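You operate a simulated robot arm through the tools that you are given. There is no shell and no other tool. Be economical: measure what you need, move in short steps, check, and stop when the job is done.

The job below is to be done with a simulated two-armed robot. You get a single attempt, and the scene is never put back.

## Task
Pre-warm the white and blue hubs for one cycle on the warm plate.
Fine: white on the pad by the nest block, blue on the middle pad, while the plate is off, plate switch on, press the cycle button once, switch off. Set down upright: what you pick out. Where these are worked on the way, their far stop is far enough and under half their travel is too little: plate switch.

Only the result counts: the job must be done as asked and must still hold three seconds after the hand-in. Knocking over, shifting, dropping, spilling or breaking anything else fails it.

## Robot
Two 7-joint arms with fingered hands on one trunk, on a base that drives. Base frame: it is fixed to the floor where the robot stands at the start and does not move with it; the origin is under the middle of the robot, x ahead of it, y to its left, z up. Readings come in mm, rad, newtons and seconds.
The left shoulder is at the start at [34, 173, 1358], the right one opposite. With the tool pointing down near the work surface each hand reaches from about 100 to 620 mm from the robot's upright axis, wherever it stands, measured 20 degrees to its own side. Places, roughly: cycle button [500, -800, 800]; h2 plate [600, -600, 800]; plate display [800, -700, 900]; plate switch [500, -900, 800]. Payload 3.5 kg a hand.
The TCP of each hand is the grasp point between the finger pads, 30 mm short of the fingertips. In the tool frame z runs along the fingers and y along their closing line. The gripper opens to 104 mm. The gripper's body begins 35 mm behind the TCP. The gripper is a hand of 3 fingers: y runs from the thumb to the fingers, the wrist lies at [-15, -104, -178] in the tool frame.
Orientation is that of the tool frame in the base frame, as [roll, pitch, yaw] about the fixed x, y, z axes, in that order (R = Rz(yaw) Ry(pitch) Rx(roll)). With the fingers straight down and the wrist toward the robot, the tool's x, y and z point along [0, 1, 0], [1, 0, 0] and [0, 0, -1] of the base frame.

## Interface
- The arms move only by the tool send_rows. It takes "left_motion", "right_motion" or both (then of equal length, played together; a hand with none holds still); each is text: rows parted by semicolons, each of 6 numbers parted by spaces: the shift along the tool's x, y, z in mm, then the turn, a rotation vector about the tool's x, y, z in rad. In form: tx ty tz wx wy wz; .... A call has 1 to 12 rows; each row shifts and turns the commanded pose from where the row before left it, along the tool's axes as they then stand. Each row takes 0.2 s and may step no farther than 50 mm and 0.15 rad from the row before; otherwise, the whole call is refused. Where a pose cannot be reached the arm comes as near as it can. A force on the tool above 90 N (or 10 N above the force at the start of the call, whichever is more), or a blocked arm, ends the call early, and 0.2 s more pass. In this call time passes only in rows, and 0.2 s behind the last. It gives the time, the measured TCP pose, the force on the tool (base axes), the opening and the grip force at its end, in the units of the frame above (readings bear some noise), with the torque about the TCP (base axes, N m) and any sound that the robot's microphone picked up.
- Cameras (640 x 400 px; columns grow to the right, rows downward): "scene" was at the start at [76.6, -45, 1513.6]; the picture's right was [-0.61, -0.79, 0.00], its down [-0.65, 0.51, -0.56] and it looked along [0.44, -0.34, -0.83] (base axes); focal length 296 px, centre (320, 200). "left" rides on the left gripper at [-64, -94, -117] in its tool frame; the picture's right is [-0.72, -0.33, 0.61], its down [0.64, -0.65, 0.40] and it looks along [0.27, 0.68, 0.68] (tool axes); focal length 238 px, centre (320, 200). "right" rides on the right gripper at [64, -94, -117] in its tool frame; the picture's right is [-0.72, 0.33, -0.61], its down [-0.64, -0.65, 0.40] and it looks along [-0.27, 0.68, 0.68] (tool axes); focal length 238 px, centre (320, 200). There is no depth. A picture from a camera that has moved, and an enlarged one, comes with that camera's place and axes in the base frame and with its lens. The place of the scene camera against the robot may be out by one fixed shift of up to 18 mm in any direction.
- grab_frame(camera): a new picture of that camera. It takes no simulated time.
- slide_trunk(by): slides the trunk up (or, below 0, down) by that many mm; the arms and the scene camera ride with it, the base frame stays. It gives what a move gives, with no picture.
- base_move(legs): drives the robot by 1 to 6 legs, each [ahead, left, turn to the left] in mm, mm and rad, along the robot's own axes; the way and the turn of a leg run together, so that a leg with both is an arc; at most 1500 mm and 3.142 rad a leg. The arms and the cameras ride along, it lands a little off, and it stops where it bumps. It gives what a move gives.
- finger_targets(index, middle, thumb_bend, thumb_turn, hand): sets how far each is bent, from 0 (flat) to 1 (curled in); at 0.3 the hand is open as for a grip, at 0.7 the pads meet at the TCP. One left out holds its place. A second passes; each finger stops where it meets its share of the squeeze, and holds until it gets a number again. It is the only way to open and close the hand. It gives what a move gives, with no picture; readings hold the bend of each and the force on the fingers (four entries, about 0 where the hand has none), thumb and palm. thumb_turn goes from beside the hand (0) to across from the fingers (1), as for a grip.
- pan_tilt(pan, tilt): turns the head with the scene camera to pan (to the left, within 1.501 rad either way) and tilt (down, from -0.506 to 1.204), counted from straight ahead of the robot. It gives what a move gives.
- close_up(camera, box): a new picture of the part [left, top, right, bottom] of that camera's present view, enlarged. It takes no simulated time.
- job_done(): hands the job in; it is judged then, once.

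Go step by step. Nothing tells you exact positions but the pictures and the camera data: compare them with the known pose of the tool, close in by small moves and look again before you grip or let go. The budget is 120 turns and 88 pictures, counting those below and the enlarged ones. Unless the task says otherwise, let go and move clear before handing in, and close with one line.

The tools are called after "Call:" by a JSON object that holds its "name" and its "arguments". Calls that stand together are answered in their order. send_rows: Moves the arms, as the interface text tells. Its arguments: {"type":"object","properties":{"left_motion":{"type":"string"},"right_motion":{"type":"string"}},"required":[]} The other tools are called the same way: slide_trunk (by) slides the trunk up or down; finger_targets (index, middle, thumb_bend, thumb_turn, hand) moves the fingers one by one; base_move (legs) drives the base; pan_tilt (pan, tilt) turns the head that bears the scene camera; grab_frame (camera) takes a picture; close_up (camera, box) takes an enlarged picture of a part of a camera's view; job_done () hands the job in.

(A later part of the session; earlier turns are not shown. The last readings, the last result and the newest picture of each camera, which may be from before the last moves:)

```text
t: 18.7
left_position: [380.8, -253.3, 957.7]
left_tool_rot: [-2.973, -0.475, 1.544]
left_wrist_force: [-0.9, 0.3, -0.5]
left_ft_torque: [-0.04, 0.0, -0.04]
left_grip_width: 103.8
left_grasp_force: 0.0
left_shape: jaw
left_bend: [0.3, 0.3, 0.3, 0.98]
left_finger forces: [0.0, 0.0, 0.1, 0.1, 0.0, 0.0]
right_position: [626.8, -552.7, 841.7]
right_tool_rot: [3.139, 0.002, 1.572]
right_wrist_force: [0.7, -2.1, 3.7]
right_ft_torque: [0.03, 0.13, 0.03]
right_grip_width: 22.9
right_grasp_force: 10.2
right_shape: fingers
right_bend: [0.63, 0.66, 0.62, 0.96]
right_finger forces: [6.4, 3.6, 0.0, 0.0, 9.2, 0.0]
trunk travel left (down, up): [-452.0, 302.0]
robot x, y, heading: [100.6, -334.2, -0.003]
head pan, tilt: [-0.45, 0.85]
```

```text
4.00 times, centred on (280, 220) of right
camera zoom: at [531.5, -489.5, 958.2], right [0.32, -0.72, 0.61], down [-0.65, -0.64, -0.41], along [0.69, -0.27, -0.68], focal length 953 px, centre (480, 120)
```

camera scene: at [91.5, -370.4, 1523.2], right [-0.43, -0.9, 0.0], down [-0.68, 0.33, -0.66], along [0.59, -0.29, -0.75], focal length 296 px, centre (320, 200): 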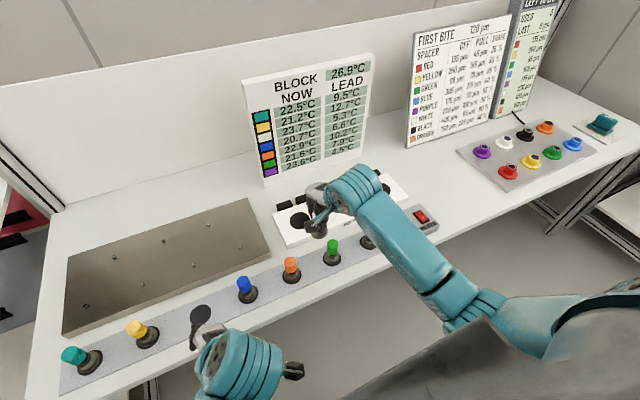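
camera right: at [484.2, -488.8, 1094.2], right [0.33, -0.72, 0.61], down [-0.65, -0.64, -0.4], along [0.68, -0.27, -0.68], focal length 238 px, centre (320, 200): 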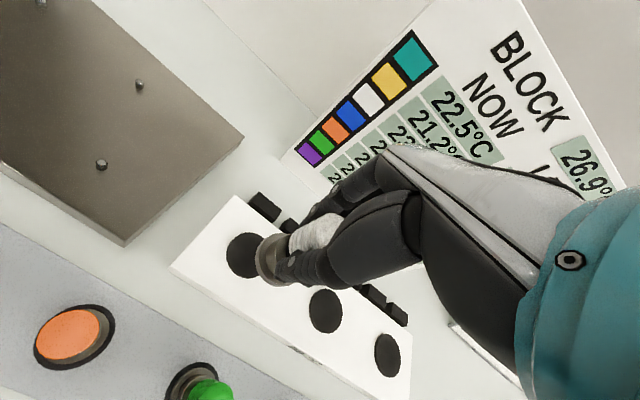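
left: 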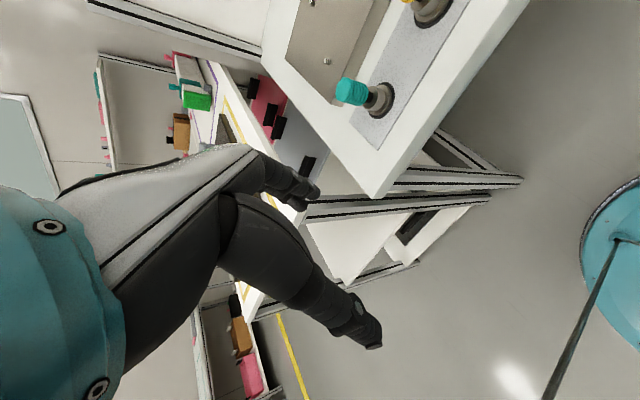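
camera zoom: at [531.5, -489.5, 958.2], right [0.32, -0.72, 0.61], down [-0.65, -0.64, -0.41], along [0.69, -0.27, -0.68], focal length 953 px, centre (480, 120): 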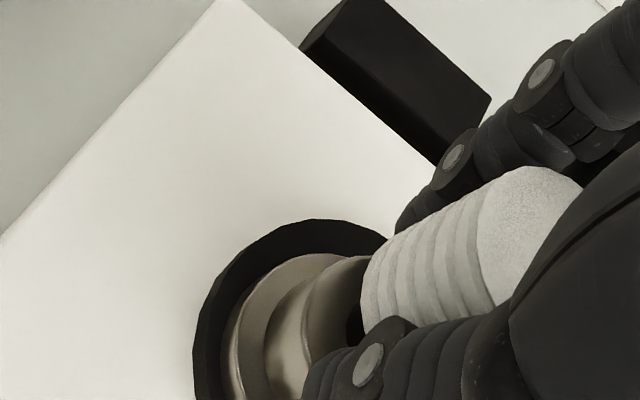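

Contact was at TCP z≈842. I'll ease up 1.5 mm and open evenly.

Call:
{"name": "send_rows", "arguments": {"right_motion": "0 0 -1.5 0 0 0"}}

Call:
{"name": "finger_targets", "arguments": {"hand": "right", "index": 0.38, "middle": 0.38, "thumb_bend": 0.38}}

Call:
{"name": "close_up", "arguments": {"camera": "right", "box": [160, 150, 480, 350]}}

```text
t: 19.1
left_position: [381.9, -253.6, 959.2]
left_tool_rot: [-2.973, -0.474, 1.545]
left_wrist_force: [-0.4, 0.0, -0.1]
left_ft_torque: [0.02, 0.01, 0.0]
left_grip_width: 103.6
left_grasp_force: 0.1
left_shape: jaw
left_bend: [0.3, 0.3, 0.3, 0.98]
left_finger forces: [0.1, 0.2, 0.0, 0.0, 0.0, 0.0]
right_position: [624.2, -552.8, 842.4]
right_tool_rot: [-3.141, 0.001, 1.571]
right_wrist_force: [0.5, -1.4, 3.8]
right_ft_torque: [0.02, 0.1, -0.02]
right_grip_width: 22.9
right_grasp_force: 9.7
right_shape: fingers
right_bend: [0.63, 0.66, 0.62, 0.96]
right_finger forces: [6.5, 3.3, 0.0, 0.1, 9.1, 0.0]
trunk travel left (down, up): [-452.0, 302.0]
robot x, y, heading: [99.4, -334.5, -0.006]
head pan, tilt: [-0.45, 0.85]
```

```text
t: 20.1
left_position: [381.3, -253.3, 958.7]
left_tool_rot: [-2.974, -0.474, 1.546]
left_wrist_force: [0.3, -0.6, 0.7]
left_ft_torque: [0.0, 0.0, 0.03]
left_grip_width: 103.6
left_grasp_force: 0.2
left_shape: jaw
left_bend: [0.3, 0.3, 0.3, 0.98]
left_finger forces: [0.0, 0.0, 0.0, 0.1, 0.0, 0.0]
right_position: [627.1, -553.0, 842.3]
right_tool_rot: [-3.14, -0.001, 1.569]
right_wrist_force: [-0.4, -1.1, -0.6]
right_ft_torque: [0.02, -0.02, -0.03]
right_grip_width: 82.7
right_grasp_force: 0.1
right_shape: fingers
right_bend: [0.38, 0.38, 0.38, 0.97]
right_finger forces: [0.0, 0.0, 0.0, 0.1, 0.1, 0.0]
trunk travel left (down, up): [-452.0, 302.0]
robot x, y, heading: [98.8, -332.9, -0.002]
head pan, tilt: [-0.45, 0.85]
```

```text
2.00 times, centred on (320, 250) of right
camera zoom: at [531.4, -489.1, 958.3], right [0.33, -0.72, 0.61], down [-0.65, -0.64, -0.4], along [0.68, -0.27, -0.68], focal length 477 px, centre (320, 100)
```

zoom: 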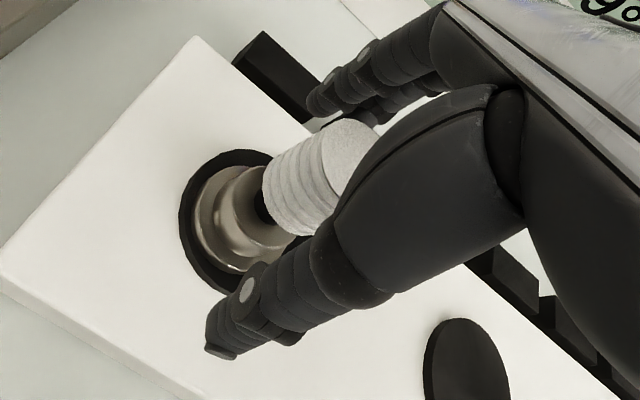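

The white hub stands upright and centred on the left pad. I'll rise, back off, and drive left to the blue hub.

Call:
{"name": "send_rows", "arguments": {"right_motion": "0 0 -25 0 0 0;0 0 -35 0 0 0;0 0 -40 0 0 0;0 0 -35 0 0 0"}}

Call:
{"name": "base_move", "arguments": {"legs": [[-100, 0, 0], [0, 200, 0]]}}

Call:
{"name": "grab_frame", "arguments": {"camera": "right"}}

Call:
{"name": "grab_frame", "arguments": {"camera": "scene"}}

```text
t: 21.1
left_position: [381.3, -253.5, 959.2]
left_tool_rot: [-2.973, -0.474, 1.547]
left_wrist_force: [0.0, -0.5, 0.4]
left_ft_torque: [-0.02, -0.02, 0.0]
left_grip_width: 103.8
left_grasp_force: 0.0
left_shape: jaw
left_bend: [0.3, 0.3, 0.3, 0.98]
left_finger forces: [0.0, 0.0, 0.0, 0.0, 0.0, 0.0]
right_position: [625.7, -553.3, 977.5]
right_tool_rot: [-3.14, -0.001, 1.571]
right_wrist_force: [-0.6, -0.3, -0.3]
right_ft_torque: [-0.01, 0.0, -0.04]
right_grip_width: 82.9
right_grasp_force: 0.1
right_shape: fingers
right_bend: [0.38, 0.38, 0.38, 0.97]
right_finger forces: [0.0, 0.1, 0.0, 0.0, 0.0, 0.0]
trunk travel left (down, up): [-452.0, 302.0]
robot x, y, heading: [96.8, -334.5, -0.001]
head pan, tilt: [-0.45, 0.85]
```

```text
t: 23.4
left_position: [279.1, -52.1, 959.4]
left_tool_rot: [-2.971, -0.475, 1.544]
left_wrist_force: [0.8, 0.0, 0.6]
left_ft_torque: [-0.01, 0.01, 0.01]
left_grip_width: 103.4
left_grasp_force: 0.1
left_shape: jaw
left_bend: [0.3, 0.3, 0.3, 0.98]
left_finger forces: [0.0, 0.1, 0.0, 0.1, 0.0, 0.1]
right_position: [523.9, -351.6, 977.6]
right_tool_rot: [-3.141, 0.002, 1.573]
right_wrist_force: [-0.1, -0.2, -0.1]
right_ft_torque: [-0.04, -0.02, -0.02]
right_grip_width: 82.6
right_grasp_force: 0.1
right_shape: fingers
right_bend: [0.38, 0.38, 0.38, 0.97]
right_finger forces: [0.0, 0.0, 0.2, 0.1, 0.1, 0.0]
trunk travel left (down, up): [-452.0, 302.0]
robot x, y, heading: [0.7, -132.8, 0.006]
head pan, tilt: [-0.45, 0.85]
```

```text
56 pictures are left
camera right: at [430.1, -288.7, 1094.8], right [0.33, -0.72, 0.61], down [-0.65, -0.64, -0.4], along [0.68, -0.27, -0.68], focal length 238 px, centre (320, 200)
```

right: 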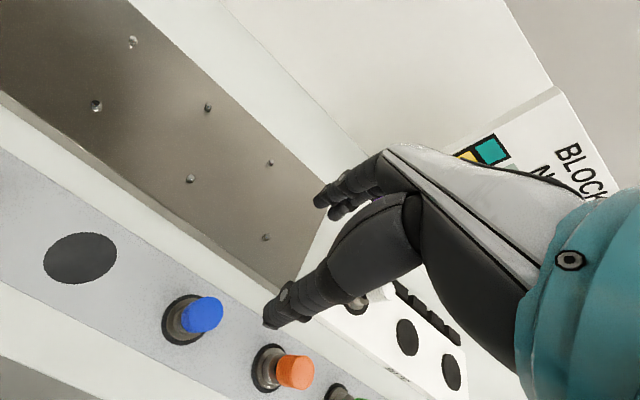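

```text
55 pictures are left
camera scene: at [89.2, -168.7, 1523.2], right [-0.43, -0.9, 0.0], down [-0.68, 0.33, -0.66], along [0.59, -0.29, -0.75], focal length 296 px, centre (320, 200)
```

scene: 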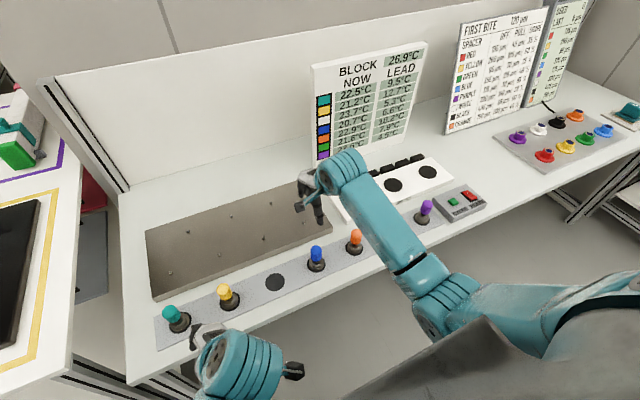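

Blue measures about (477,-338). I'll move over it, lower to just above the knob, and check.

Call:
{"name": "send_rows", "arguments": {"right_motion": "6 -24 0 0 0 0;7 -23 0 0 0 0;0 0 35 0 0 0;0 0 35 0 0 0;0 0 20 0 0 0"}}

Call:
{"name": "close_up", "arguments": {"camera": "right", "box": [160, 150, 480, 350]}}

```text
t: 24.6
left_position: [278.5, -52.6, 958.4]
left_tool_rot: [-2.973, -0.475, 1.545]
left_wrist_force: [0.4, 0.5, 0.2]
left_ft_torque: [-0.03, 0.01, -0.03]
left_grip_width: 104.0
left_grasp_force: 0.1
left_shape: jaw
left_bend: [0.3, 0.3, 0.3, 0.98]
left_finger forces: [0.0, 0.0, 0.0, 0.0, 0.0, 0.0]
right_position: [477.5, -339.5, 888.5]
right_tool_rot: [-3.141, 0.003, 1.574]
right_wrist_force: [0.2, -0.8, -0.6]
right_ft_torque: [0.01, -0.02, 0.0]
right_grip_width: 82.9
right_grasp_force: 0.1
right_shape: fingers
right_bend: [0.38, 0.38, 0.38, 0.97]
right_finger forces: [0.0, 0.0, 0.1, 0.0, 0.1, 0.0]
trunk travel left (down, up): [-452.0, 302.0]
robot x, y, heading: [-1.3, -134.2, 0.001]
head pan, tilt: [-0.45, 0.85]
```

```text
2.00 times, centred on (320, 250) of right
camera zoom: at [383.4, -276.2, 1004.4], right [0.33, -0.72, 0.61], down [-0.65, -0.64, -0.4], along [0.68, -0.27, -0.68], focal length 477 px, centre (320, 100)
```

zoom: 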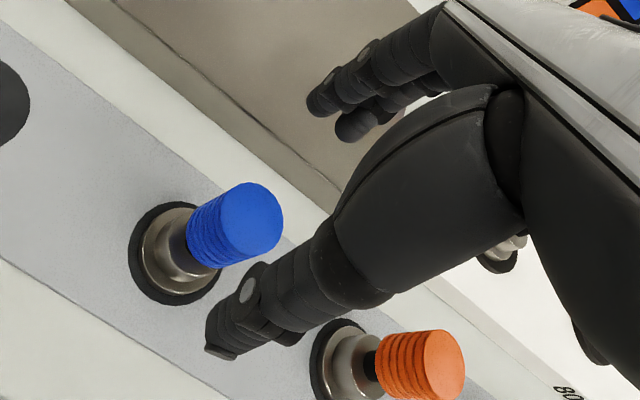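

Nearly aligned; I'll trim 2 mm and descend to gripping height.

Call:
{"name": "send_rows", "arguments": {"right_motion": "-1 -2 20 0 0 0;0 0 20 0 0 0;0 0 18 0 0 0;0 0 13 0 0 0"}}

Call:
{"name": "finger_targets", "arguments": {"hand": "right", "index": 0.7, "middle": 0.7, "thumb_bend": 0.7}}

Call:
{"name": "close_up", "arguments": {"camera": "right", "box": [160, 150, 480, 350]}}

```text
t: 25.6
left_position: [278.4, -52.1, 958.6]
left_tool_rot: [-2.974, -0.475, 1.544]
left_wrist_force: [0.4, 0.1, -0.3]
left_ft_torque: [0.01, -0.01, 0.0]
left_grip_width: 104.0
left_grasp_force: 0.1
left_shape: jaw
left_bend: [0.3, 0.3, 0.3, 0.98]
left_finger forces: [0.0, 0.0, 0.0, 0.0, 0.0, 0.0]
right_position: [476.0, -342.4, 815.4]
right_tool_rot: [-3.139, 0.002, 1.573]
right_wrist_force: [-0.7, 0.4, 0.0]
right_ft_torque: [-0.02, 0.01, 0.0]
right_grip_width: 82.6
right_grasp_force: 0.1
right_shape: fingers
right_bend: [0.38, 0.38, 0.38, 0.97]
right_finger forces: [0.0, 0.1, 0.0, 0.0, 0.0, 0.1]
trunk travel left (down, up): [-452.0, 302.0]
robot x, y, heading: [-1.3, -137.6, 0.001]
head pan, tilt: [-0.45, 0.85]
```

```text
t: 26.6
left_position: [278.0, -51.9, 959.5]
left_tool_rot: [-2.974, -0.475, 1.545]
left_wrist_force: [-0.4, 1.0, -0.1]
left_ft_torque: [-0.02, 0.0, 0.0]
left_grip_width: 103.6
left_grasp_force: 0.0
left_shape: jaw
left_bend: [0.3, 0.3, 0.3, 0.98]
left_finger forces: [0.0, 0.1, 0.1, 0.0, 0.0, 0.1]
right_position: [476.8, -342.0, 815.6]
right_tool_rot: [-3.138, 0.0, 1.572]
right_wrist_force: [0.8, -0.5, 0.1]
right_ft_torque: [0.0, 0.01, 0.01]
right_grip_width: 22.6
right_grasp_force: 9.8
right_shape: fingers
right_bend: [0.63, 0.66, 0.61, 0.96]
right_finger forces: [6.0, 3.4, 0.0, 0.1, 9.8, 0.0]
trunk travel left (down, up): [-452.0, 302.0]
robot x, y, heading: [-3.6, -134.3, 0.002]
head pan, tilt: [-0.45, 0.85]
```

```text
2.00 times, centred on (320, 250) of right
camera zoom: at [381.2, -279.4, 932.9], right [0.33, -0.72, 0.61], down [-0.65, -0.64, -0.4], along [0.68, -0.27, -0.68], focal length 477 px, centre (320, 100)
```

zoom: 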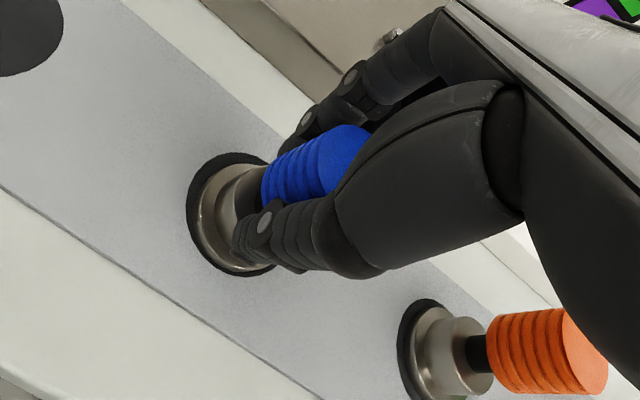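

Blue is gripped. I'll lift high, drive right, then ahead to the middle pad.

Call:
{"name": "send_rows", "arguments": {"right_motion": "0 0 -10 0 0 0;0 0 -25 0 0 0;0 0 -40 0 0 0;0 0 -45 0 0 0;0 0 -42 0 0 0"}}

Call:
{"name": "base_move", "arguments": {"legs": [[0, -360, 0], [100, 0, 0]]}}

Call:
{"name": "grab_frame", "arguments": {"camera": "right"}}

Call:
{"name": "grab_frame", "arguments": {"camera": "scene"}}

```text
t: 27.8
left_position: [279.8, -52.0, 958.9]
left_tool_rot: [-2.972, -0.474, 1.545]
left_wrist_force: [0.2, 0.0, -0.5]
left_ft_torque: [0.01, 0.0, 0.03]
left_grip_width: 103.7
left_grasp_force: 0.1
left_shape: jaw
left_bend: [0.3, 0.3, 0.3, 0.98]
left_finger forces: [0.1, 0.1, 0.1, 0.0, 0.0, 0.1]
right_position: [473.4, -342.1, 981.9]
right_tool_rot: [-3.14, 0.002, 1.573]
right_wrist_force: [0.1, 0.4, -3.0]
right_ft_torque: [-0.03, -0.01, 0.01]
right_grip_width: 22.7
right_grasp_force: 9.2
right_shape: fingers
right_bend: [0.63, 0.66, 0.62, 0.96]
right_finger forces: [6.1, 3.4, 0.0, 0.1, 9.8, 0.1]
trunk travel left (down, up): [-452.0, 302.0]
robot x, y, heading: [0.4, -133.9, -0.0]
head pan, tilt: [-0.45, 0.85]
```

```text
t: 30.9
left_position: [381.4, -404.1, 958.1]
left_tool_rot: [-2.97, -0.474, 1.544]
left_wrist_force: [0.3, 0.3, -0.1]
left_ft_torque: [0.0, 0.02, 0.02]
left_grip_width: 103.8
left_grasp_force: 0.0
left_shape: jaw
left_bend: [0.3, 0.3, 0.3, 0.98]
left_finger forces: [0.1, 0.0, 0.0, 0.0, 0.0, 0.1]
right_position: [574.1, -693.8, 981.9]
right_tool_rot: [-3.139, 0.0, 1.572]
right_wrist_force: [-0.5, 0.2, -2.1]
right_ft_torque: [-0.02, -0.01, -0.02]
right_grip_width: 22.8
right_grasp_force: 9.9
right_shape: fingers
right_bend: [0.63, 0.66, 0.62, 0.96]
right_finger forces: [6.1, 3.4, 0.0, 0.0, 9.9, 0.0]
trunk travel left (down, up): [-452.0, 302.0]
robot x, y, heading: [98.5, -488.4, 0.0]
head pan, tilt: [-0.45, 0.85]
```

```text
52 pictures are left
camera right: at [479.7, -630.6, 1099.0], right [0.33, -0.72, 0.61], down [-0.65, -0.64, -0.4], along [0.68, -0.27, -0.68], focal length 238 px, centre (320, 200)
```

right: 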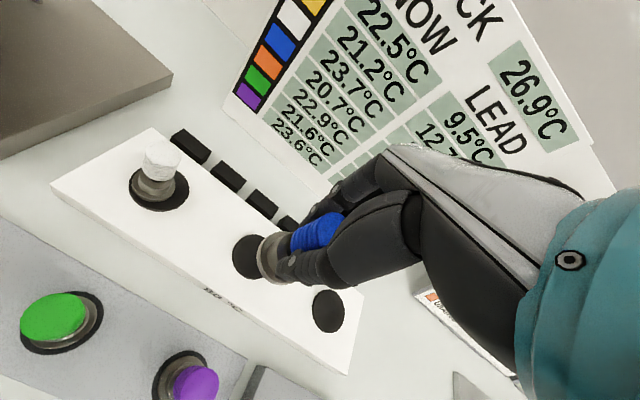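

```text
51 pictures are left
camera scene: at [191.3, -521.5, 1523.1], right [-0.44, -0.9, 0.0], down [-0.68, 0.33, -0.66], along [0.59, -0.29, -0.75], focal length 296 px, centre (320, 200)
```

scene: 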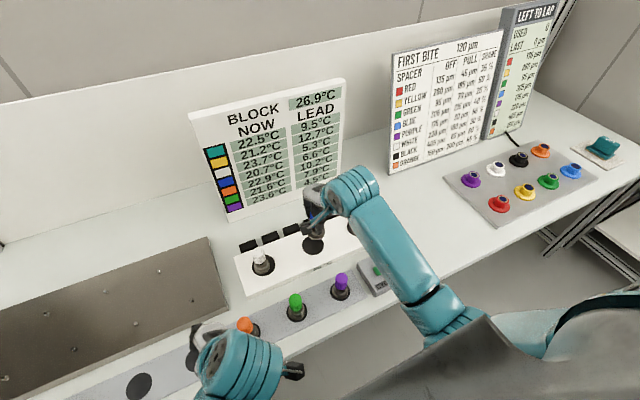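

The middle pad works out near (625,-702). I'll move over it and lower partway.

Call:
{"name": "send_rows", "arguments": {"right_motion": "-4 25 10 0 0 0;-4 26 30 0 0 0;0 0 35 0 0 0;0 0 30 0 0 0"}}

Call:
{"name": "close_up", "arguments": {"camera": "right", "box": [160, 150, 480, 350]}}

```text
t: 31.9
left_position: [380.4, -403.9, 958.1]
left_tool_rot: [-2.971, -0.477, 1.543]
left_wrist_force: [-0.3, 0.2, 0.9]
left_ft_torque: [-0.04, 0.0, -0.02]
left_grip_width: 103.8
left_grasp_force: 0.0
left_shape: jaw
left_bend: [0.3, 0.3, 0.3, 0.98]
left_finger forces: [0.0, 0.1, 0.0, 0.1, 0.1, 0.0]
right_position: [624.3, -701.1, 875.9]
right_tool_rot: [-3.141, -0.001, 1.572]
right_wrist_force: [0.5, -0.3, -2.3]
right_ft_torque: [-0.02, -0.02, -0.01]
right_grip_width: 22.3
right_grasp_force: 10.5
right_shape: fingers
right_bend: [0.63, 0.67, 0.62, 0.96]
right_finger forces: [6.1, 3.2, 0.1, 0.0, 9.6, 0.0]
trunk travel left (down, up): [-452.0, 302.0]
robot x, y, heading: [99.1, -483.8, 0.003]
head pan, tilt: [-0.45, 0.85]
```

```text
2.00 times, centred on (320, 250) of right
camera zoom: at [530.3, -637.2, 993.1], right [0.33, -0.72, 0.61], down [-0.65, -0.64, -0.4], along [0.68, -0.27, -0.68], focal length 477 px, centre (320, 100)
```

zoom: 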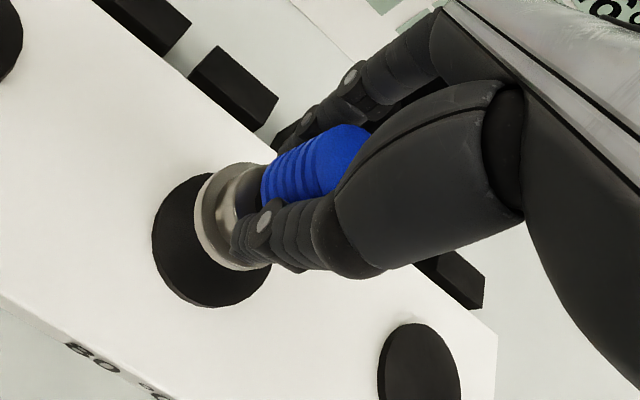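

Alignment matches the white case; I'll trim slightly and lower close to contact.

Call:
{"name": "send_rows", "arguments": {"right_motion": "-1 2 12 0 0 0;0 0 10 0 0 0;0 0 7 0 0 0"}}

Call:
{"name": "close_up", "arguments": {"camera": "right", "box": [200, 170, 360, 270]}}

```text
t: 32.7
left_position: [380.0, -403.6, 958.2]
left_tool_rot: [-2.973, -0.476, 1.545]
left_wrist_force: [-0.5, 0.2, 0.5]
left_ft_torque: [0.0, 0.01, 0.04]
left_grip_width: 104.0
left_grasp_force: 0.1
left_shape: jaw
left_bend: [0.3, 0.3, 0.3, 0.98]
left_finger forces: [0.0, 0.1, 0.0, 0.0, 0.0, 0.0]
right_position: [624.7, -703.2, 849.1]
right_tool_rot: [-3.139, -0.001, 1.574]
right_wrist_force: [0.2, -0.2, -2.0]
right_ft_torque: [-0.02, -0.01, 0.02]
right_grip_width: 22.4
right_grasp_force: 9.0
right_shape: fingers
right_bend: [0.63, 0.67, 0.62, 0.96]
right_finger forces: [6.1, 3.3, 0.1, 0.0, 9.6, 0.0]
trunk travel left (down, up): [-452.0, 302.0]
robot x, y, heading: [96.6, -484.8, -0.002]
head pan, tilt: [-0.45, 0.85]
```

```text
4.00 times, centred on (280, 220) of right
camera zoom: at [530.7, -639.4, 966.1], right [0.33, -0.72, 0.61], down [-0.65, -0.64, -0.4], along [0.68, -0.27, -0.68], focal length 953 px, centre (480, 120)
```

zoom: 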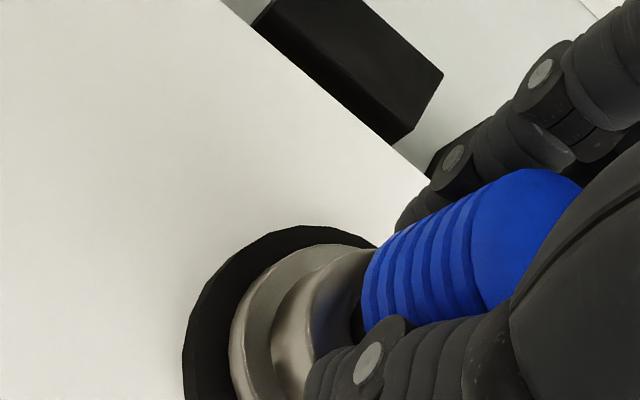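

Centred well; I'll step down to contact.

Call:
{"name": "send_rows", "arguments": {"right_motion": "0 0 2.5 0 0 0;0 0 2 0 0 0"}}

Call:
{"name": "send_rows", "arguments": {"right_motion": "0 0 1.5 0 0 0"}}

Call:
{"name": "send_rows", "arguments": {"right_motion": "0 0 1.5 0 0 0"}}

Call:
{"name": "close_up", "arguments": {"camera": "right", "box": [200, 170, 360, 270]}}

```text
t: 33.3
left_position: [379.9, -404.8, 959.5]
left_tool_rot: [-2.973, -0.475, 1.545]
left_wrist_force: [0.4, -0.7, -0.3]
left_ft_torque: [-0.01, -0.02, 0.02]
left_grip_width: 103.6
left_grasp_force: 0.1
left_shape: jaw
left_bend: [0.3, 0.3, 0.3, 0.98]
left_finger forces: [0.0, 0.0, 0.0, 0.0, 0.0, 0.0]
right_position: [626.2, -702.2, 844.9]
right_tool_rot: [3.141, 0.001, 1.572]
right_wrist_force: [-0.1, -0.4, -2.9]
right_ft_torque: [0.0, -0.03, 0.0]
right_grip_width: 22.5
right_grasp_force: 9.8
right_shape: fingers
right_bend: [0.63, 0.67, 0.62, 0.96]
right_finger forces: [6.1, 3.3, 0.0, 0.0, 9.5, 0.1]
trunk travel left (down, up): [-452.0, 302.0]
robot x, y, heading: [98.4, -484.5, 0.004]
head pan, tilt: [-0.45, 0.85]
```

```text
t: 33.7
left_position: [380.6, -404.0, 958.5]
left_tool_rot: [-2.974, -0.475, 1.547]
left_wrist_force: [-0.1, 0.7, -0.1]
left_ft_torque: [-0.01, 0.03, 0.01]
left_grip_width: 103.6
left_grasp_force: 0.0
left_shape: jaw
left_bend: [0.3, 0.3, 0.3, 0.98]
left_finger forces: [0.1, 0.0, 0.1, 0.1, 0.0, 0.1]
right_position: [625.8, -701.5, 841.5]
right_tool_rot: [-3.14, -0.001, 1.571]
right_wrist_force: [0.1, 0.5, -2.2]
right_ft_torque: [0.0, -0.01, 0.02]
right_grip_width: 22.7
right_grasp_force: 9.4
right_shape: fingers
right_bend: [0.63, 0.67, 0.62, 0.96]
right_finger forces: [6.1, 3.4, 0.0, 0.0, 9.5, 0.0]
trunk travel left (down, up): [-452.0, 302.0]
robot x, y, heading: [100.5, -488.5, -0.004]
head pan, tilt: [-0.45, 0.85]
```

```text
t: 34.1
left_position: [380.9, -404.5, 958.4]
left_tool_rot: [-2.972, -0.476, 1.545]
left_wrist_force: [0.1, 0.1, -0.8]
left_ft_torque: [0.02, 0.03, 0.0]
left_grip_width: 103.8
left_grasp_force: 0.0
left_shape: jaw
left_bend: [0.3, 0.3, 0.3, 0.98]
left_finger forces: [0.1, 0.0, 0.0, 0.0, 0.1, 0.0]
right_position: [626.5, -703.3, 841.6]
right_tool_rot: [3.141, 0.002, 1.57]
right_wrist_force: [-0.4, -1.0, 0.6]
right_ft_torque: [0.01, 0.05, 0.02]
right_grip_width: 22.4
right_grasp_force: 9.2
right_shape: fingers
right_bend: [0.63, 0.67, 0.62, 0.96]
right_finger forces: [5.9, 3.3, 0.0, 0.0, 9.2, 0.0]
trunk travel left (down, up): [-452.0, 302.0]
robot x, y, heading: [98.6, -485.4, 0.007]
head pan, tilt: [-0.45, 0.85]
```

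```text
4.00 times, centred on (280, 220) of right
camera zoom: at [531.7, -639.2, 958.2], right [0.33, -0.72, 0.61], down [-0.65, -0.64, -0.4], along [0.68, -0.27, -0.68], focal length 953 px, centre (480, 120)
```

zoom: 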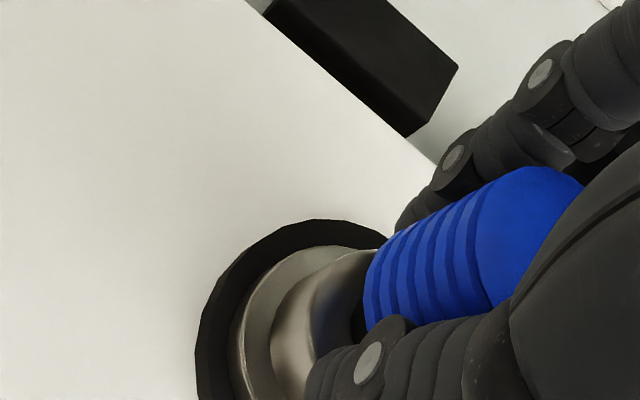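

Contact started (net force +2.5 N). I'll release here.

Call:
{"name": "finger_targets", "arguments": {"hand": "right", "index": 0.38, "middle": 0.38, "thumb_bend": 0.38}}

Call:
{"name": "send_rows", "arguments": {"right_motion": "0 0 -25 0 0 0;0 0 -35 0 0 0;0 0 -40 0 0 0;0 0 -35 0 0 0"}}

Call:
{"name": "close_up", "arguments": {"camera": "right", "box": [80, 100, 400, 400]}}

Call:
{"name": "grab_frame", "arguments": {"camera": "scene"}}

```text
t: 35.1
left_position: [379.3, -404.1, 958.6]
left_tool_rot: [-2.973, -0.474, 1.545]
left_wrist_force: [1.0, 0.5, 0.0]
left_ft_torque: [-0.01, -0.03, 0.0]
left_grip_width: 103.6
left_grasp_force: 0.2
left_shape: jaw
left_bend: [0.3, 0.3, 0.3, 0.98]
left_finger forces: [0.0, 0.0, 0.0, 0.0, 0.0, 0.0]
right_position: [625.4, -701.9, 840.8]
right_tool_rot: [-3.14, 0.0, 1.573]
right_wrist_force: [-0.2, 0.7, 0.2]
right_ft_torque: [0.01, 0.02, 0.01]
right_grip_width: 82.4
right_grasp_force: 0.1
right_shape: fingers
right_bend: [0.38, 0.38, 0.38, 0.97]
right_finger forces: [0.0, 0.0, 0.0, 0.1, 0.0, 0.0]
trunk travel left (down, up): [-452.0, 302.0]
robot x, y, heading: [100.9, -487.0, -0.001]
head pan, tilt: [-0.45, 0.85]
```

```text
t: 36.1
left_position: [379.9, -405.1, 958.2]
left_tool_rot: [-2.972, -0.475, 1.544]
left_wrist_force: [0.2, -0.2, 0.9]
left_ft_torque: [-0.02, 0.01, 0.02]
left_grip_width: 103.8
left_grasp_force: 0.0
left_shape: jaw
left_bend: [0.3, 0.3, 0.3, 0.98]
left_finger forces: [0.0, 0.0, 0.1, 0.0, 0.0, 0.0]
right_position: [625.4, -703.0, 976.6]
right_tool_rot: [-3.141, 0.002, 1.575]
right_wrist_force: [-0.2, 0.5, 0.7]
right_ft_torque: [-0.01, 0.05, -0.02]
right_grip_width: 82.8
right_grasp_force: 0.0
right_shape: fingers
right_bend: [0.38, 0.38, 0.38, 0.97]
right_finger forces: [0.1, 0.0, 0.0, 0.0, 0.0, 0.1]
trunk travel left (down, up): [-452.0, 302.0]
robot x, y, heading: [99.2, -486.5, -0.0]
head pan, tilt: [-0.45, 0.85]
```

```text
1.33 times, centred on (240, 250) of right
camera zoom: at [530.7, -638.4, 1093.4], right [0.33, -0.72, 0.61], down [-0.65, -0.64, -0.4], along [0.68, -0.27, -0.68], focal length 318 px, centre (427, 133)
```

zoom: 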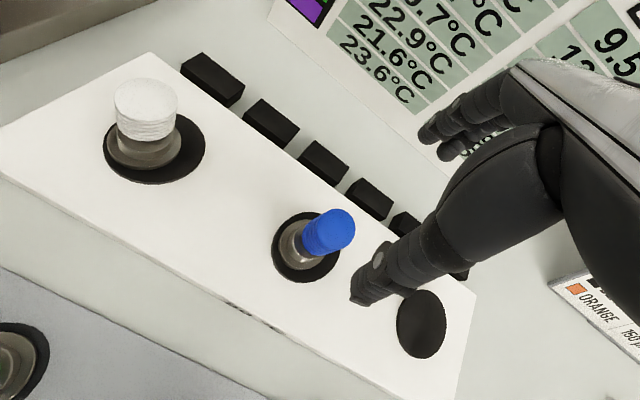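

```text
46 pictures are left
camera scene: at [190.1, -521.3, 1523.2], right [-0.44, -0.9, 0.0], down [-0.68, 0.33, -0.66], along [0.59, -0.29, -0.75], focal length 296 px, centre (320, 200)
```

scene: 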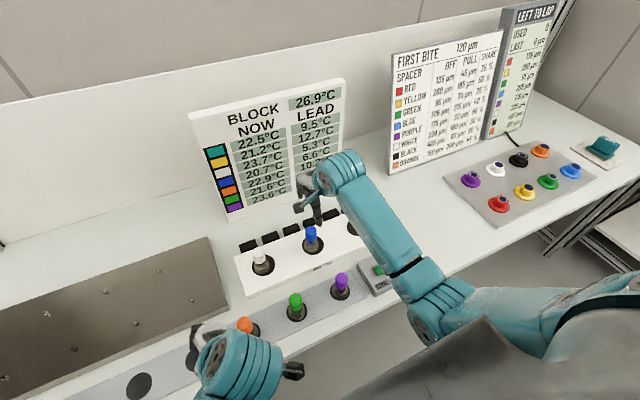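

Both hubs stand upright on their pads. Next I back off and go to the switch box to look at the controls closely.

Call:
{"name": "base_move", "arguments": {"legs": [[-100, 0, 0], [0, -200, 0]]}}

Call:
{"name": "pan_tilt", "arguments": {"pan": -0.5, "tilt": 0.95}}

Call:
{"name": "grab_frame", "arguments": {"camera": "right"}}

Call:
{"name": "grab_frame", "arguments": {"camera": "scene"}}

```text
t: 38.4
left_position: [282.0, -596.3, 958.3]
left_tool_rot: [-2.972, -0.476, 1.546]
left_wrist_force: [0.1, 1.3, -0.3]
left_ft_torque: [0.06, -0.02, -0.02]
left_grip_width: 103.8
left_grasp_force: 0.0
left_shape: jaw
left_bend: [0.3, 0.3, 0.3, 0.98]
left_finger forces: [0.0, 0.0, 0.0, 0.0, 0.0, 0.0]
right_position: [526.6, -894.3, 975.8]
right_tool_rot: [-3.141, 0.0, 1.571]
right_wrist_force: [-0.5, -0.6, 0.0]
right_ft_torque: [0.04, -0.01, 0.0]
right_grip_width: 82.8
right_grasp_force: 0.0
right_shape: fingers
right_bend: [0.38, 0.38, 0.38, 0.97]
right_finger forces: [0.0, 0.0, 0.1, 0.1, 0.0, 0.1]
trunk travel left (down, up): [-452.0, 302.0]
robot x, y, heading: [2.4, -679.6, 0.0]
head pan, tilt: [-0.45, 0.85]
```

```text
t: 39.0
left_position: [281.3, -596.2, 958.2]
left_tool_rot: [-2.972, -0.474, 1.545]
left_wrist_force: [0.3, 0.0, -0.5]
left_ft_torque: [0.0, 0.01, 0.0]
left_grip_width: 103.4
left_grasp_force: 0.1
left_shape: jaw
left_bend: [0.3, 0.3, 0.3, 0.98]
left_finger forces: [0.0, 0.1, 0.0, 0.1, 0.0, 0.0]
right_position: [526.3, -893.4, 975.9]
right_tool_rot: [-3.141, 0.0, 1.572]
right_wrist_force: [0.3, -0.5, 0.3]
right_ft_torque: [0.01, 0.0, 0.02]
right_grip_width: 82.8
right_grasp_force: 0.0
right_shape: fingers
right_bend: [0.38, 0.38, 0.38, 0.97]
right_finger forces: [0.0, 0.0, 0.0, 0.0, 0.0, 0.0]
trunk travel left (down, up): [-452.0, 302.0]
robot x, y, heading: [4.0, -674.3, 0.001]
head pan, tilt: [-0.499, 0.949]
```

```text
45 pictures are left
camera right: at [431.8, -829.8, 1093.1], right [0.33, -0.72, 0.61], down [-0.65, -0.64, -0.4], along [0.68, -0.27, -0.68], focal length 238 px, centre (320, 200)
```

right: 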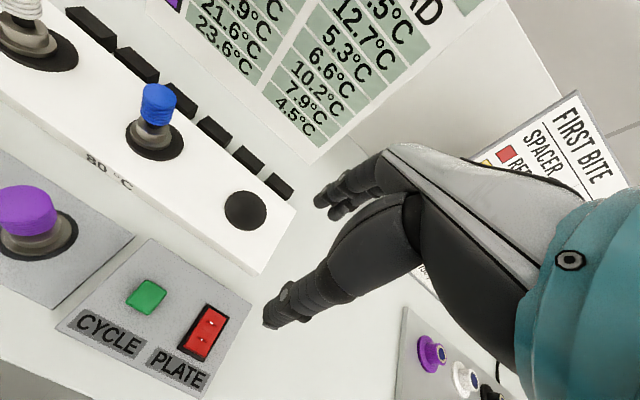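

```text
44 pictures are left
camera scene: at [84.6, -713.5, 1515.7], right [-0.48, -0.88, 0.0], down [-0.71, 0.39, -0.58], along [0.51, -0.28, -0.81], focal length 296 px, centre (320, 200)
```

scene: 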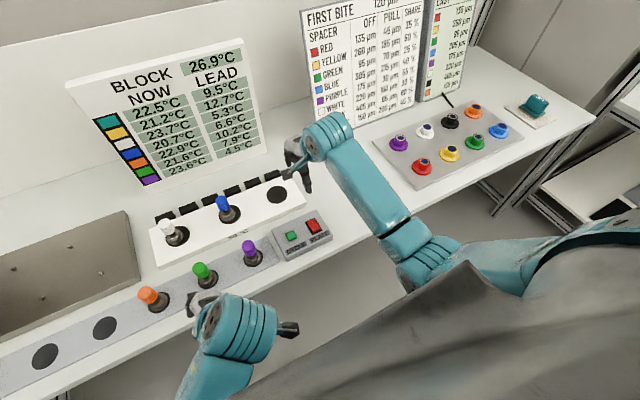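

Call:
{"name": "close_up", "arguments": {"camera": "right", "box": [100, 240, 260, 400]}}

Call:
{"name": "close_up", "arguments": {"camera": "scene", "box": [260, 200, 350, 270]}}

```text
2.50 times, centred on (180, 320) of right
camera zoom: at [431.8, -829.8, 1093.1], right [0.33, -0.72, 0.61], down [-0.65, -0.64, -0.4], along [0.68, -0.27, -0.68], focal length 596 px, centre (670, -100)
```

zoom: 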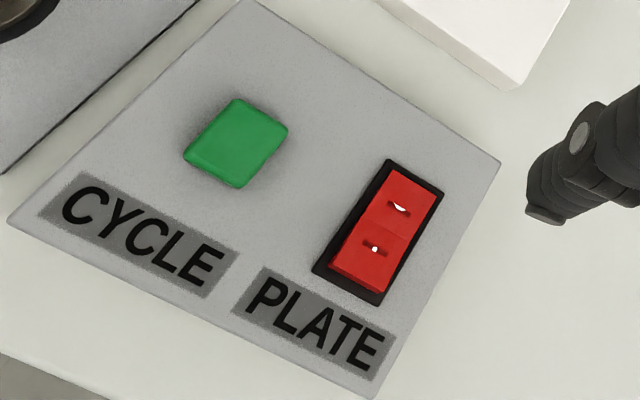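

```text
5.71 times, centred on (305, 235) of scene
camera zoom: at [84.6, -713.5, 1515.7], right [-0.48, -0.88, 0.0], down [-0.71, 0.39, -0.58], along [0.51, -0.28, -0.81], focal length 1693 px, centre (406, 0)
```

zoom: 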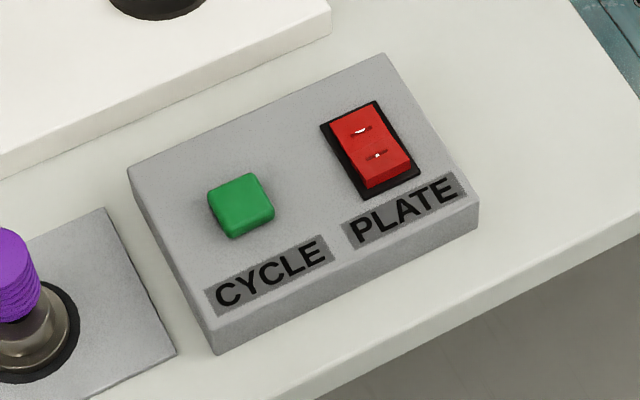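

The box carries the cycle button near (473,-831). The rocker is near (474,-900), its near half (towards the robot) raised and its far half down. I'll close the fingers into a tip and hover over the near half.

Call:
{"name": "finger_targets", "arguments": {"hand": "right", "index": 0.72, "middle": 0.72, "thumb_bend": 0.72}}

Call:
{"name": "send_rows", "arguments": {"right_motion": "-3 -35 0 0 0 0;-3 -34 0 0 0 0;0 0 40 0 0 0;0 0 40 0 0 0;0 0 30 0 0 0"}}

Call:
{"name": "close_up", "arguments": {"camera": "right", "box": [160, 150, 480, 350]}}

Call:
{"name": "close_up", "arguments": {"camera": "scene", "box": [230, 170, 390, 280]}}

```text
t: 40.0
left_position: [282.0, -595.4, 958.5]
left_tool_rot: [-2.972, -0.475, 1.544]
left_wrist_force: [-0.3, -0.3, -0.3]
left_ft_torque: [0.01, 0.03, -0.01]
left_grip_width: 103.4
left_grasp_force: 0.1
left_shape: jaw
left_bend: [0.3, 0.3, 0.3, 0.98]
left_finger forces: [0.0, 0.0, 0.1, 0.1, 0.0, 0.0]
right_position: [527.2, -892.4, 976.8]
right_tool_rot: [-3.14, 0.0, 1.57]
right_wrist_force: [0.0, 0.6, 0.7]
right_ft_torque: [-0.01, 0.02, -0.02]
right_grip_width: 0.0
right_grasp_force: 0.1
right_shape: fingers
right_bend: [0.72, 0.72, 0.71, 0.97]
right_finger forces: [0.1, 0.0, 0.0, 0.1, 0.0, 0.0]
trunk travel left (down, up): [-452.0, 302.0]
robot x, y, heading: [-0.7, -674.2, -0.005]
head pan, tilt: [-0.499, 0.949]
```

```text
t: 41.2
left_position: [282.1, -595.1, 958.8]
left_tool_rot: [-2.973, -0.476, 1.546]
left_wrist_force: [0.0, 0.4, -0.8]
left_ft_torque: [-0.01, 0.0, 0.02]
left_grip_width: 103.6
left_grasp_force: 0.0
left_shape: jaw
left_bend: [0.3, 0.3, 0.3, 0.98]
left_finger forces: [0.1, 0.1, 0.0, 0.0, 0.0, 0.1]
right_position: [457.5, -898.4, 862.4]
right_tool_rot: [-3.139, 0.002, 1.573]
right_wrist_force: [-0.3, 0.0, -0.1]
right_ft_torque: [0.02, -0.01, -0.01]
right_grip_width: 0.0
right_grasp_force: 0.0
right_shape: fingers
right_bend: [0.72, 0.72, 0.71, 0.97]
right_finger forces: [0.0, 0.0, 0.0, 0.0, 0.1, 0.0]
trunk travel left (down, up): [-452.0, 302.0]
robot x, y, heading: [-0.2, -674.9, -0.003]
head pan, tilt: [-0.499, 0.949]
```

```text
2.00 times, centred on (320, 250) of right
camera zoom: at [362.3, -835.7, 980.3], right [0.33, -0.72, 0.61], down [-0.65, -0.64, -0.4], along [0.68, -0.27, -0.68], focal length 477 px, centre (320, 100)
```

zoom: 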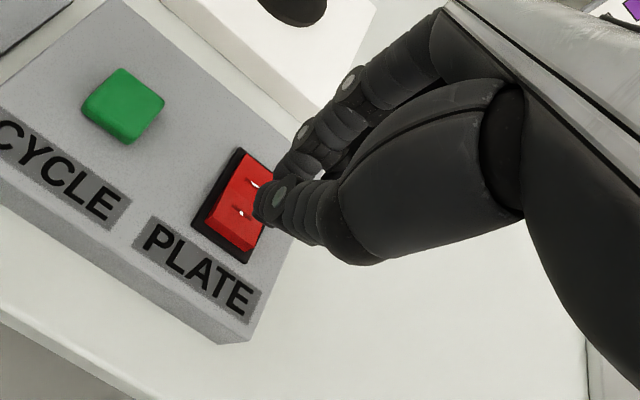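

```text
3.64 times, centred on (310, 225) of scene
camera zoom: at [84.7, -713.7, 1515.7], right [-0.48, -0.88, 0.0], down [-0.71, 0.39, -0.58], along [0.51, -0.28, -0.81], focal length 1077 px, centre (356, 109)
```

zoom: 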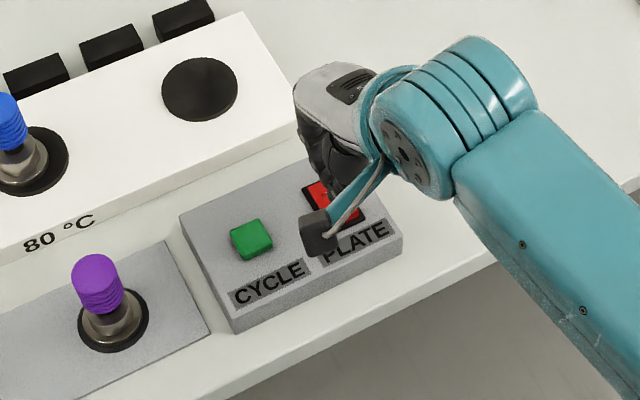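

The tip is above the near half. I'll descend, then press in small steps.

Call:
{"name": "send_rows", "arguments": {"right_motion": "-3 2 12 0 0 0;0 0 10 0 0 0;0 0 5 0 0 0"}}

Call:
{"name": "close_up", "arguments": {"camera": "right", "box": [200, 170, 360, 270]}}

```text
t: 42.0
left_position: [282.0, -595.6, 959.1]
left_tool_rot: [-2.972, -0.478, 1.545]
left_wrist_force: [0.1, 0.1, -0.1]
left_ft_torque: [0.0, 0.01, 0.03]
left_grip_width: 103.7
left_grasp_force: 0.0
left_shape: jaw
left_bend: [0.3, 0.3, 0.3, 0.98]
left_finger forces: [0.1, 0.0, 0.0, 0.1, 0.0, 0.1]
right_position: [457.8, -901.9, 838.5]
right_tool_rot: [-3.141, 0.0, 1.573]
right_wrist_force: [0.0, 0.1, -0.2]
right_ft_torque: [0.02, -0.02, 0.0]
right_grip_width: 0.0
right_grasp_force: 0.2
right_shape: fingers
right_bend: [0.72, 0.72, 0.71, 0.97]
right_finger forces: [0.1, 0.0, 0.1, 0.0, 0.1, 0.1]
trunk travel left (down, up): [-452.0, 302.0]
robot x, y, heading: [3.1, -674.2, 0.001]
head pan, tilt: [-0.499, 0.949]
```

```text
4.00 times, centred on (280, 220) of right
camera zoom: at [365.0, -839.3, 955.7], right [0.33, -0.72, 0.61], down [-0.65, -0.64, -0.4], along [0.68, -0.27, -0.68], focal length 953 px, centre (480, 120)
```

zoom: 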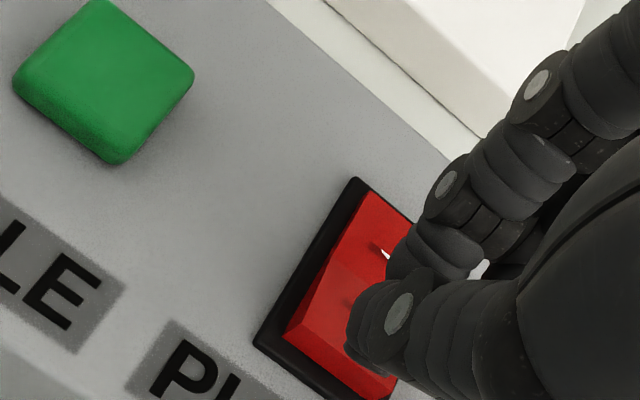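

The near half is visibly the raised wedge. The finger tips land about 10 mm beyond the TCP, so I shift 8 mm towards the robot and press in small steps.

Call:
{"name": "send_rows", "arguments": {"right_motion": "0 -8 0 0 0 0;0 0 4 0 0 0;0 0 3 0 0 0"}}

Call:
{"name": "close_up", "arguments": {"camera": "right", "box": [200, 170, 360, 270]}}

```text
t: 42.8
left_position: [279.6, -595.5, 958.8]
left_tool_rot: [-2.973, -0.475, 1.546]
left_wrist_force: [-0.1, -0.7, 0.3]
left_ft_torque: [0.0, 0.03, 0.03]
left_grip_width: 103.8
left_grasp_force: 0.2
left_shape: jaw
left_bend: [0.3, 0.3, 0.3, 0.98]
left_finger forces: [0.0, 0.0, 0.1, 0.0, 0.0, 0.0]
right_position: [451.3, -903.2, 832.7]
right_tool_rot: [-3.139, -0.001, 1.571]
right_wrist_force: [0.1, -0.3, -0.7]
right_ft_torque: [-0.02, -0.02, -0.01]
right_grip_width: 0.0
right_grasp_force: 0.0
right_shape: fingers
right_bend: [0.72, 0.72, 0.71, 0.97]
right_finger forces: [0.0, 0.1, 0.0, 0.0, 0.1, 0.1]
trunk travel left (down, up): [-452.0, 302.0]
robot x, y, heading: [-1.0, -677.8, -0.001]
head pan, tilt: [-0.499, 0.949]
```

```text
4.00 times, centred on (280, 220) of right
camera zoom: at [356.9, -839.6, 948.9], right [0.33, -0.72, 0.61], down [-0.65, -0.64, -0.4], along [0.68, -0.27, -0.68], focal length 953 px, centre (480, 120)
```

zoom: 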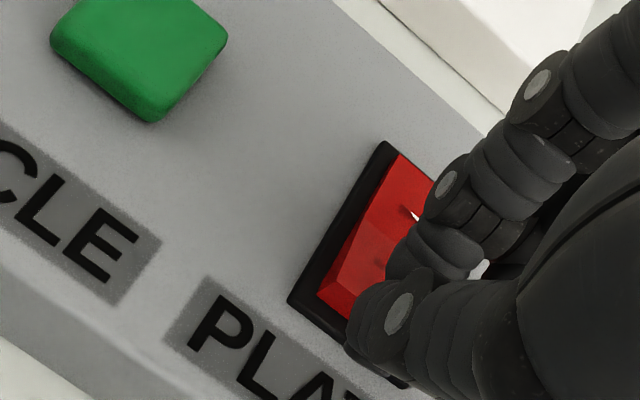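

Call:
{"name": "send_rows", "arguments": {"right_motion": "0 0 2 0 0 0;0 0 2 0 0 0"}}

Call:
{"name": "send_rows", "arguments": {"right_motion": "0 0 2 0 0 0"}}

Call:
{"name": "send_rows", "arguments": {"right_motion": "0 0 2 0 0 0"}}

Call:
{"name": "close_up", "arguments": {"camera": "right", "box": [200, 170, 360, 270]}}

```text
t: 43.4
left_position: [282.1, -596.0, 958.4]
left_tool_rot: [-2.973, -0.474, 1.548]
left_wrist_force: [0.1, -0.4, -0.6]
left_ft_torque: [0.0, -0.01, 0.01]
left_grip_width: 103.7
left_grasp_force: 0.0
left_shape: jaw
left_bend: [0.3, 0.3, 0.3, 0.98]
left_finger forces: [0.0, 0.0, 0.0, 0.0, 0.0, 0.0]
right_position: [450.2, -903.1, 828.2]
right_tool_rot: [3.141, 0.0, 1.57]
right_wrist_force: [0.1, -0.3, -0.1]
right_ft_torque: [0.0, -0.01, -0.01]
right_grip_width: 0.0
right_grasp_force: 0.2
right_shape: fingers
right_bend: [0.72, 0.72, 0.71, 0.97]
right_finger forces: [0.0, 0.0, 0.1, 0.0, 0.1, 0.0]
trunk travel left (down, up): [-452.0, 302.0]
robot x, y, heading: [1.8, -678.9, -0.004]
head pan, tilt: [-0.499, 0.949]
```

```text
t: 43.8
left_position: [281.8, -595.4, 957.9]
left_tool_rot: [-2.972, -0.474, 1.545]
left_wrist_force: [0.3, -0.7, -0.4]
left_ft_torque: [0.01, 0.05, 0.0]
left_grip_width: 103.4
left_grasp_force: 0.1
left_shape: jaw
left_bend: [0.3, 0.3, 0.3, 0.98]
left_finger forces: [0.0, 0.1, 0.1, 0.1, 0.0, 0.1]
right_position: [450.3, -902.1, 826.5]
right_tool_rot: [-3.14, -0.001, 1.571]
right_wrist_force: [-0.5, 0.2, -0.6]
right_ft_torque: [0.0, 0.01, -0.04]
right_grip_width: 0.0
right_grasp_force: 0.0
right_shape: fingers
right_bend: [0.72, 0.72, 0.71, 0.97]
right_finger forces: [0.0, 0.0, 0.1, 0.1, 0.0, 0.1]
trunk travel left (down, up): [-452.0, 302.0]
robot x, y, heading: [-0.3, -682.7, 0.002]
head pan, tilt: [-0.499, 0.949]
```

```text
t: 44.2
left_position: [281.8, -595.8, 958.5]
left_tool_rot: [-2.973, -0.473, 1.546]
left_wrist_force: [-0.4, 0.4, -0.1]
left_ft_torque: [0.02, 0.02, 0.02]
left_grip_width: 103.5
left_grasp_force: 0.2
left_shape: jaw
left_bend: [0.3, 0.3, 0.3, 0.98]
left_finger forces: [0.0, 0.0, 0.0, 0.0, 0.1, 0.0]
right_position: [451.0, -901.8, 822.8]
right_tool_rot: [-3.14, -0.001, 1.57]
right_wrist_force: [-0.9, -0.6, -0.5]
right_ft_torque: [0.01, -0.02, 0.01]
right_grip_width: 0.3
right_grasp_force: 0.0
right_shape: fingers
right_bend: [0.72, 0.72, 0.71, 0.97]
right_finger forces: [0.0, 0.1, 0.1, 0.1, 0.0, 0.0]
trunk travel left (down, up): [-452.0, 302.0]
robot x, y, heading: [0.7, -675.1, -0.0]
head pan, tilt: [-0.499, 0.949]
```

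```text
4.00 times, centred on (280, 220) of right
camera zoom: at [356.3, -839.1, 940.0], right [0.33, -0.72, 0.61], down [-0.65, -0.64, -0.4], along [0.68, -0.27, -0.68], focal length 953 px, centre (480, 120)
```

zoom: 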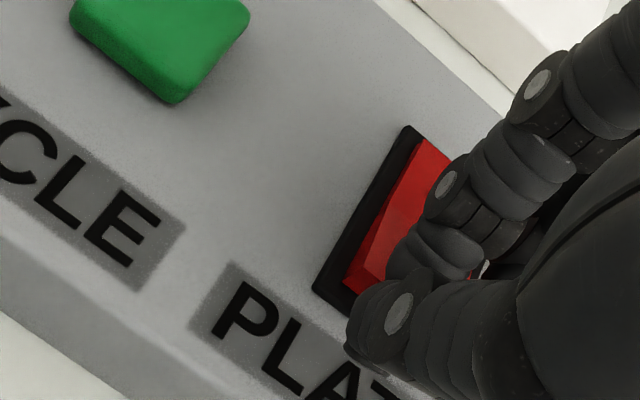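

Call:
{"name": "send_rows", "arguments": {"right_motion": "0 0 2 0 0 0"}}

Call:
{"name": "send_rows", "arguments": {"right_motion": "0 0 2 0 0 0"}}

Call:
{"name": "send_rows", "arguments": {"right_motion": "0 0 2 0 0 0"}}

Call:
{"name": "close_up", "arguments": {"camera": "right", "box": [200, 170, 360, 270]}}

```text
t: 44.6
left_position: [280.9, -596.2, 959.2]
left_tool_rot: [-2.972, -0.475, 1.545]
left_wrist_force: [0.5, -0.3, 0.8]
left_ft_torque: [0.0, 0.02, 0.01]
left_grip_width: 103.9
left_grasp_force: 0.0
left_shape: jaw
left_bend: [0.3, 0.3, 0.3, 0.98]
left_finger forces: [0.0, 0.0, 0.0, 0.1, 0.0, 0.1]
right_position: [450.1, -902.2, 820.8]
right_tool_rot: [3.141, 0.0, 1.57]
right_wrist_force: [-0.7, -0.9, 1.2]
right_ft_torque: [0.03, 0.02, 0.01]
right_grip_width: 0.2
right_grasp_force: 0.0
right_shape: fingers
right_bend: [0.72, 0.72, 0.71, 0.97]
right_finger forces: [0.0, 0.0, 0.1, 0.0, 0.1, 0.0]
trunk travel left (down, up): [-452.0, 302.0]
robot x, y, heading: [1.2, -678.8, -0.004]
head pan, tilt: [-0.499, 0.949]
```

```text
t: 45.0
left_position: [281.1, -597.1, 958.7]
left_tool_rot: [-2.972, -0.473, 1.546]
left_wrist_force: [0.6, -0.1, -0.3]
left_ft_torque: [0.0, 0.03, 0.0]
left_grip_width: 103.9
left_grasp_force: 0.0
left_shape: jaw
left_bend: [0.3, 0.3, 0.3, 0.98]
left_finger forces: [0.0, 0.1, 0.0, 0.0, 0.0, 0.0]
right_position: [450.4, -901.9, 819.7]
right_tool_rot: [3.141, -0.001, 1.57]
right_wrist_force: [-1.4, -0.2, 0.1]
right_ft_torque: [0.0, 0.01, -0.05]
right_grip_width: 0.1
right_grasp_force: 0.0
right_shape: fingers
right_bend: [0.72, 0.72, 0.71, 0.97]
right_finger forces: [0.0, 0.0, 0.0, 0.0, 0.1, 0.1]
trunk travel left (down, up): [-452.0, 302.0]
robot x, y, heading: [1.0, -678.9, -0.005]
head pan, tilt: [-0.499, 0.949]
```

```text
t: 45.4
left_position: [282.6, -596.2, 958.2]
left_tool_rot: [-2.974, -0.474, 1.544]
left_wrist_force: [0.1, 0.6, -0.2]
left_ft_torque: [0.01, -0.01, 0.04]
left_grip_width: 103.8
left_grasp_force: 0.1
left_shape: jaw
left_bend: [0.3, 0.3, 0.3, 0.98]
left_finger forces: [0.1, 0.0, 0.1, 0.1, 0.0, 0.0]
right_position: [452.2, -901.7, 817.3]
right_tool_rot: [-3.14, 0.002, 1.57]
right_wrist_force: [0.2, 0.6, 0.0]
right_ft_torque: [0.02, 0.0, -0.02]
right_grip_width: 0.2
right_grasp_force: 0.1
right_shape: fingers
right_bend: [0.72, 0.72, 0.71, 0.97]
right_finger forces: [0.1, 0.0, 0.0, 0.0, 0.0, 0.0]
trunk travel left (down, up): [-452.0, 302.0]
robot x, y, heading: [-0.5, -677.6, 0.001]
head pan, tilt: [-0.499, 0.949]
```

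```text
4.00 times, centred on (280, 220) of right
camera zoom: at [357.1, -838.5, 934.6], right [0.33, -0.72, 0.61], down [-0.65, -0.64, -0.4], along [0.68, -0.27, -0.68], focal length 953 px, centre (480, 120)
```

zoom: 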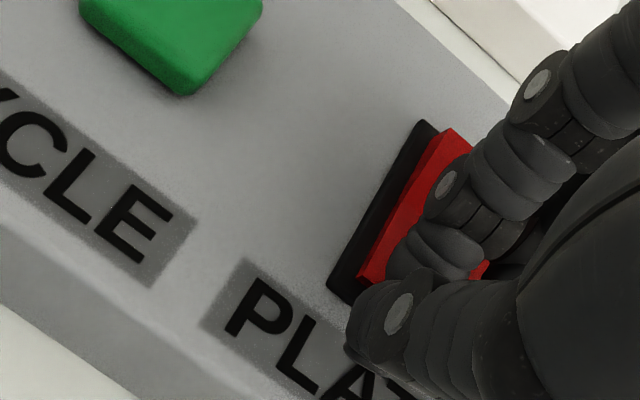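

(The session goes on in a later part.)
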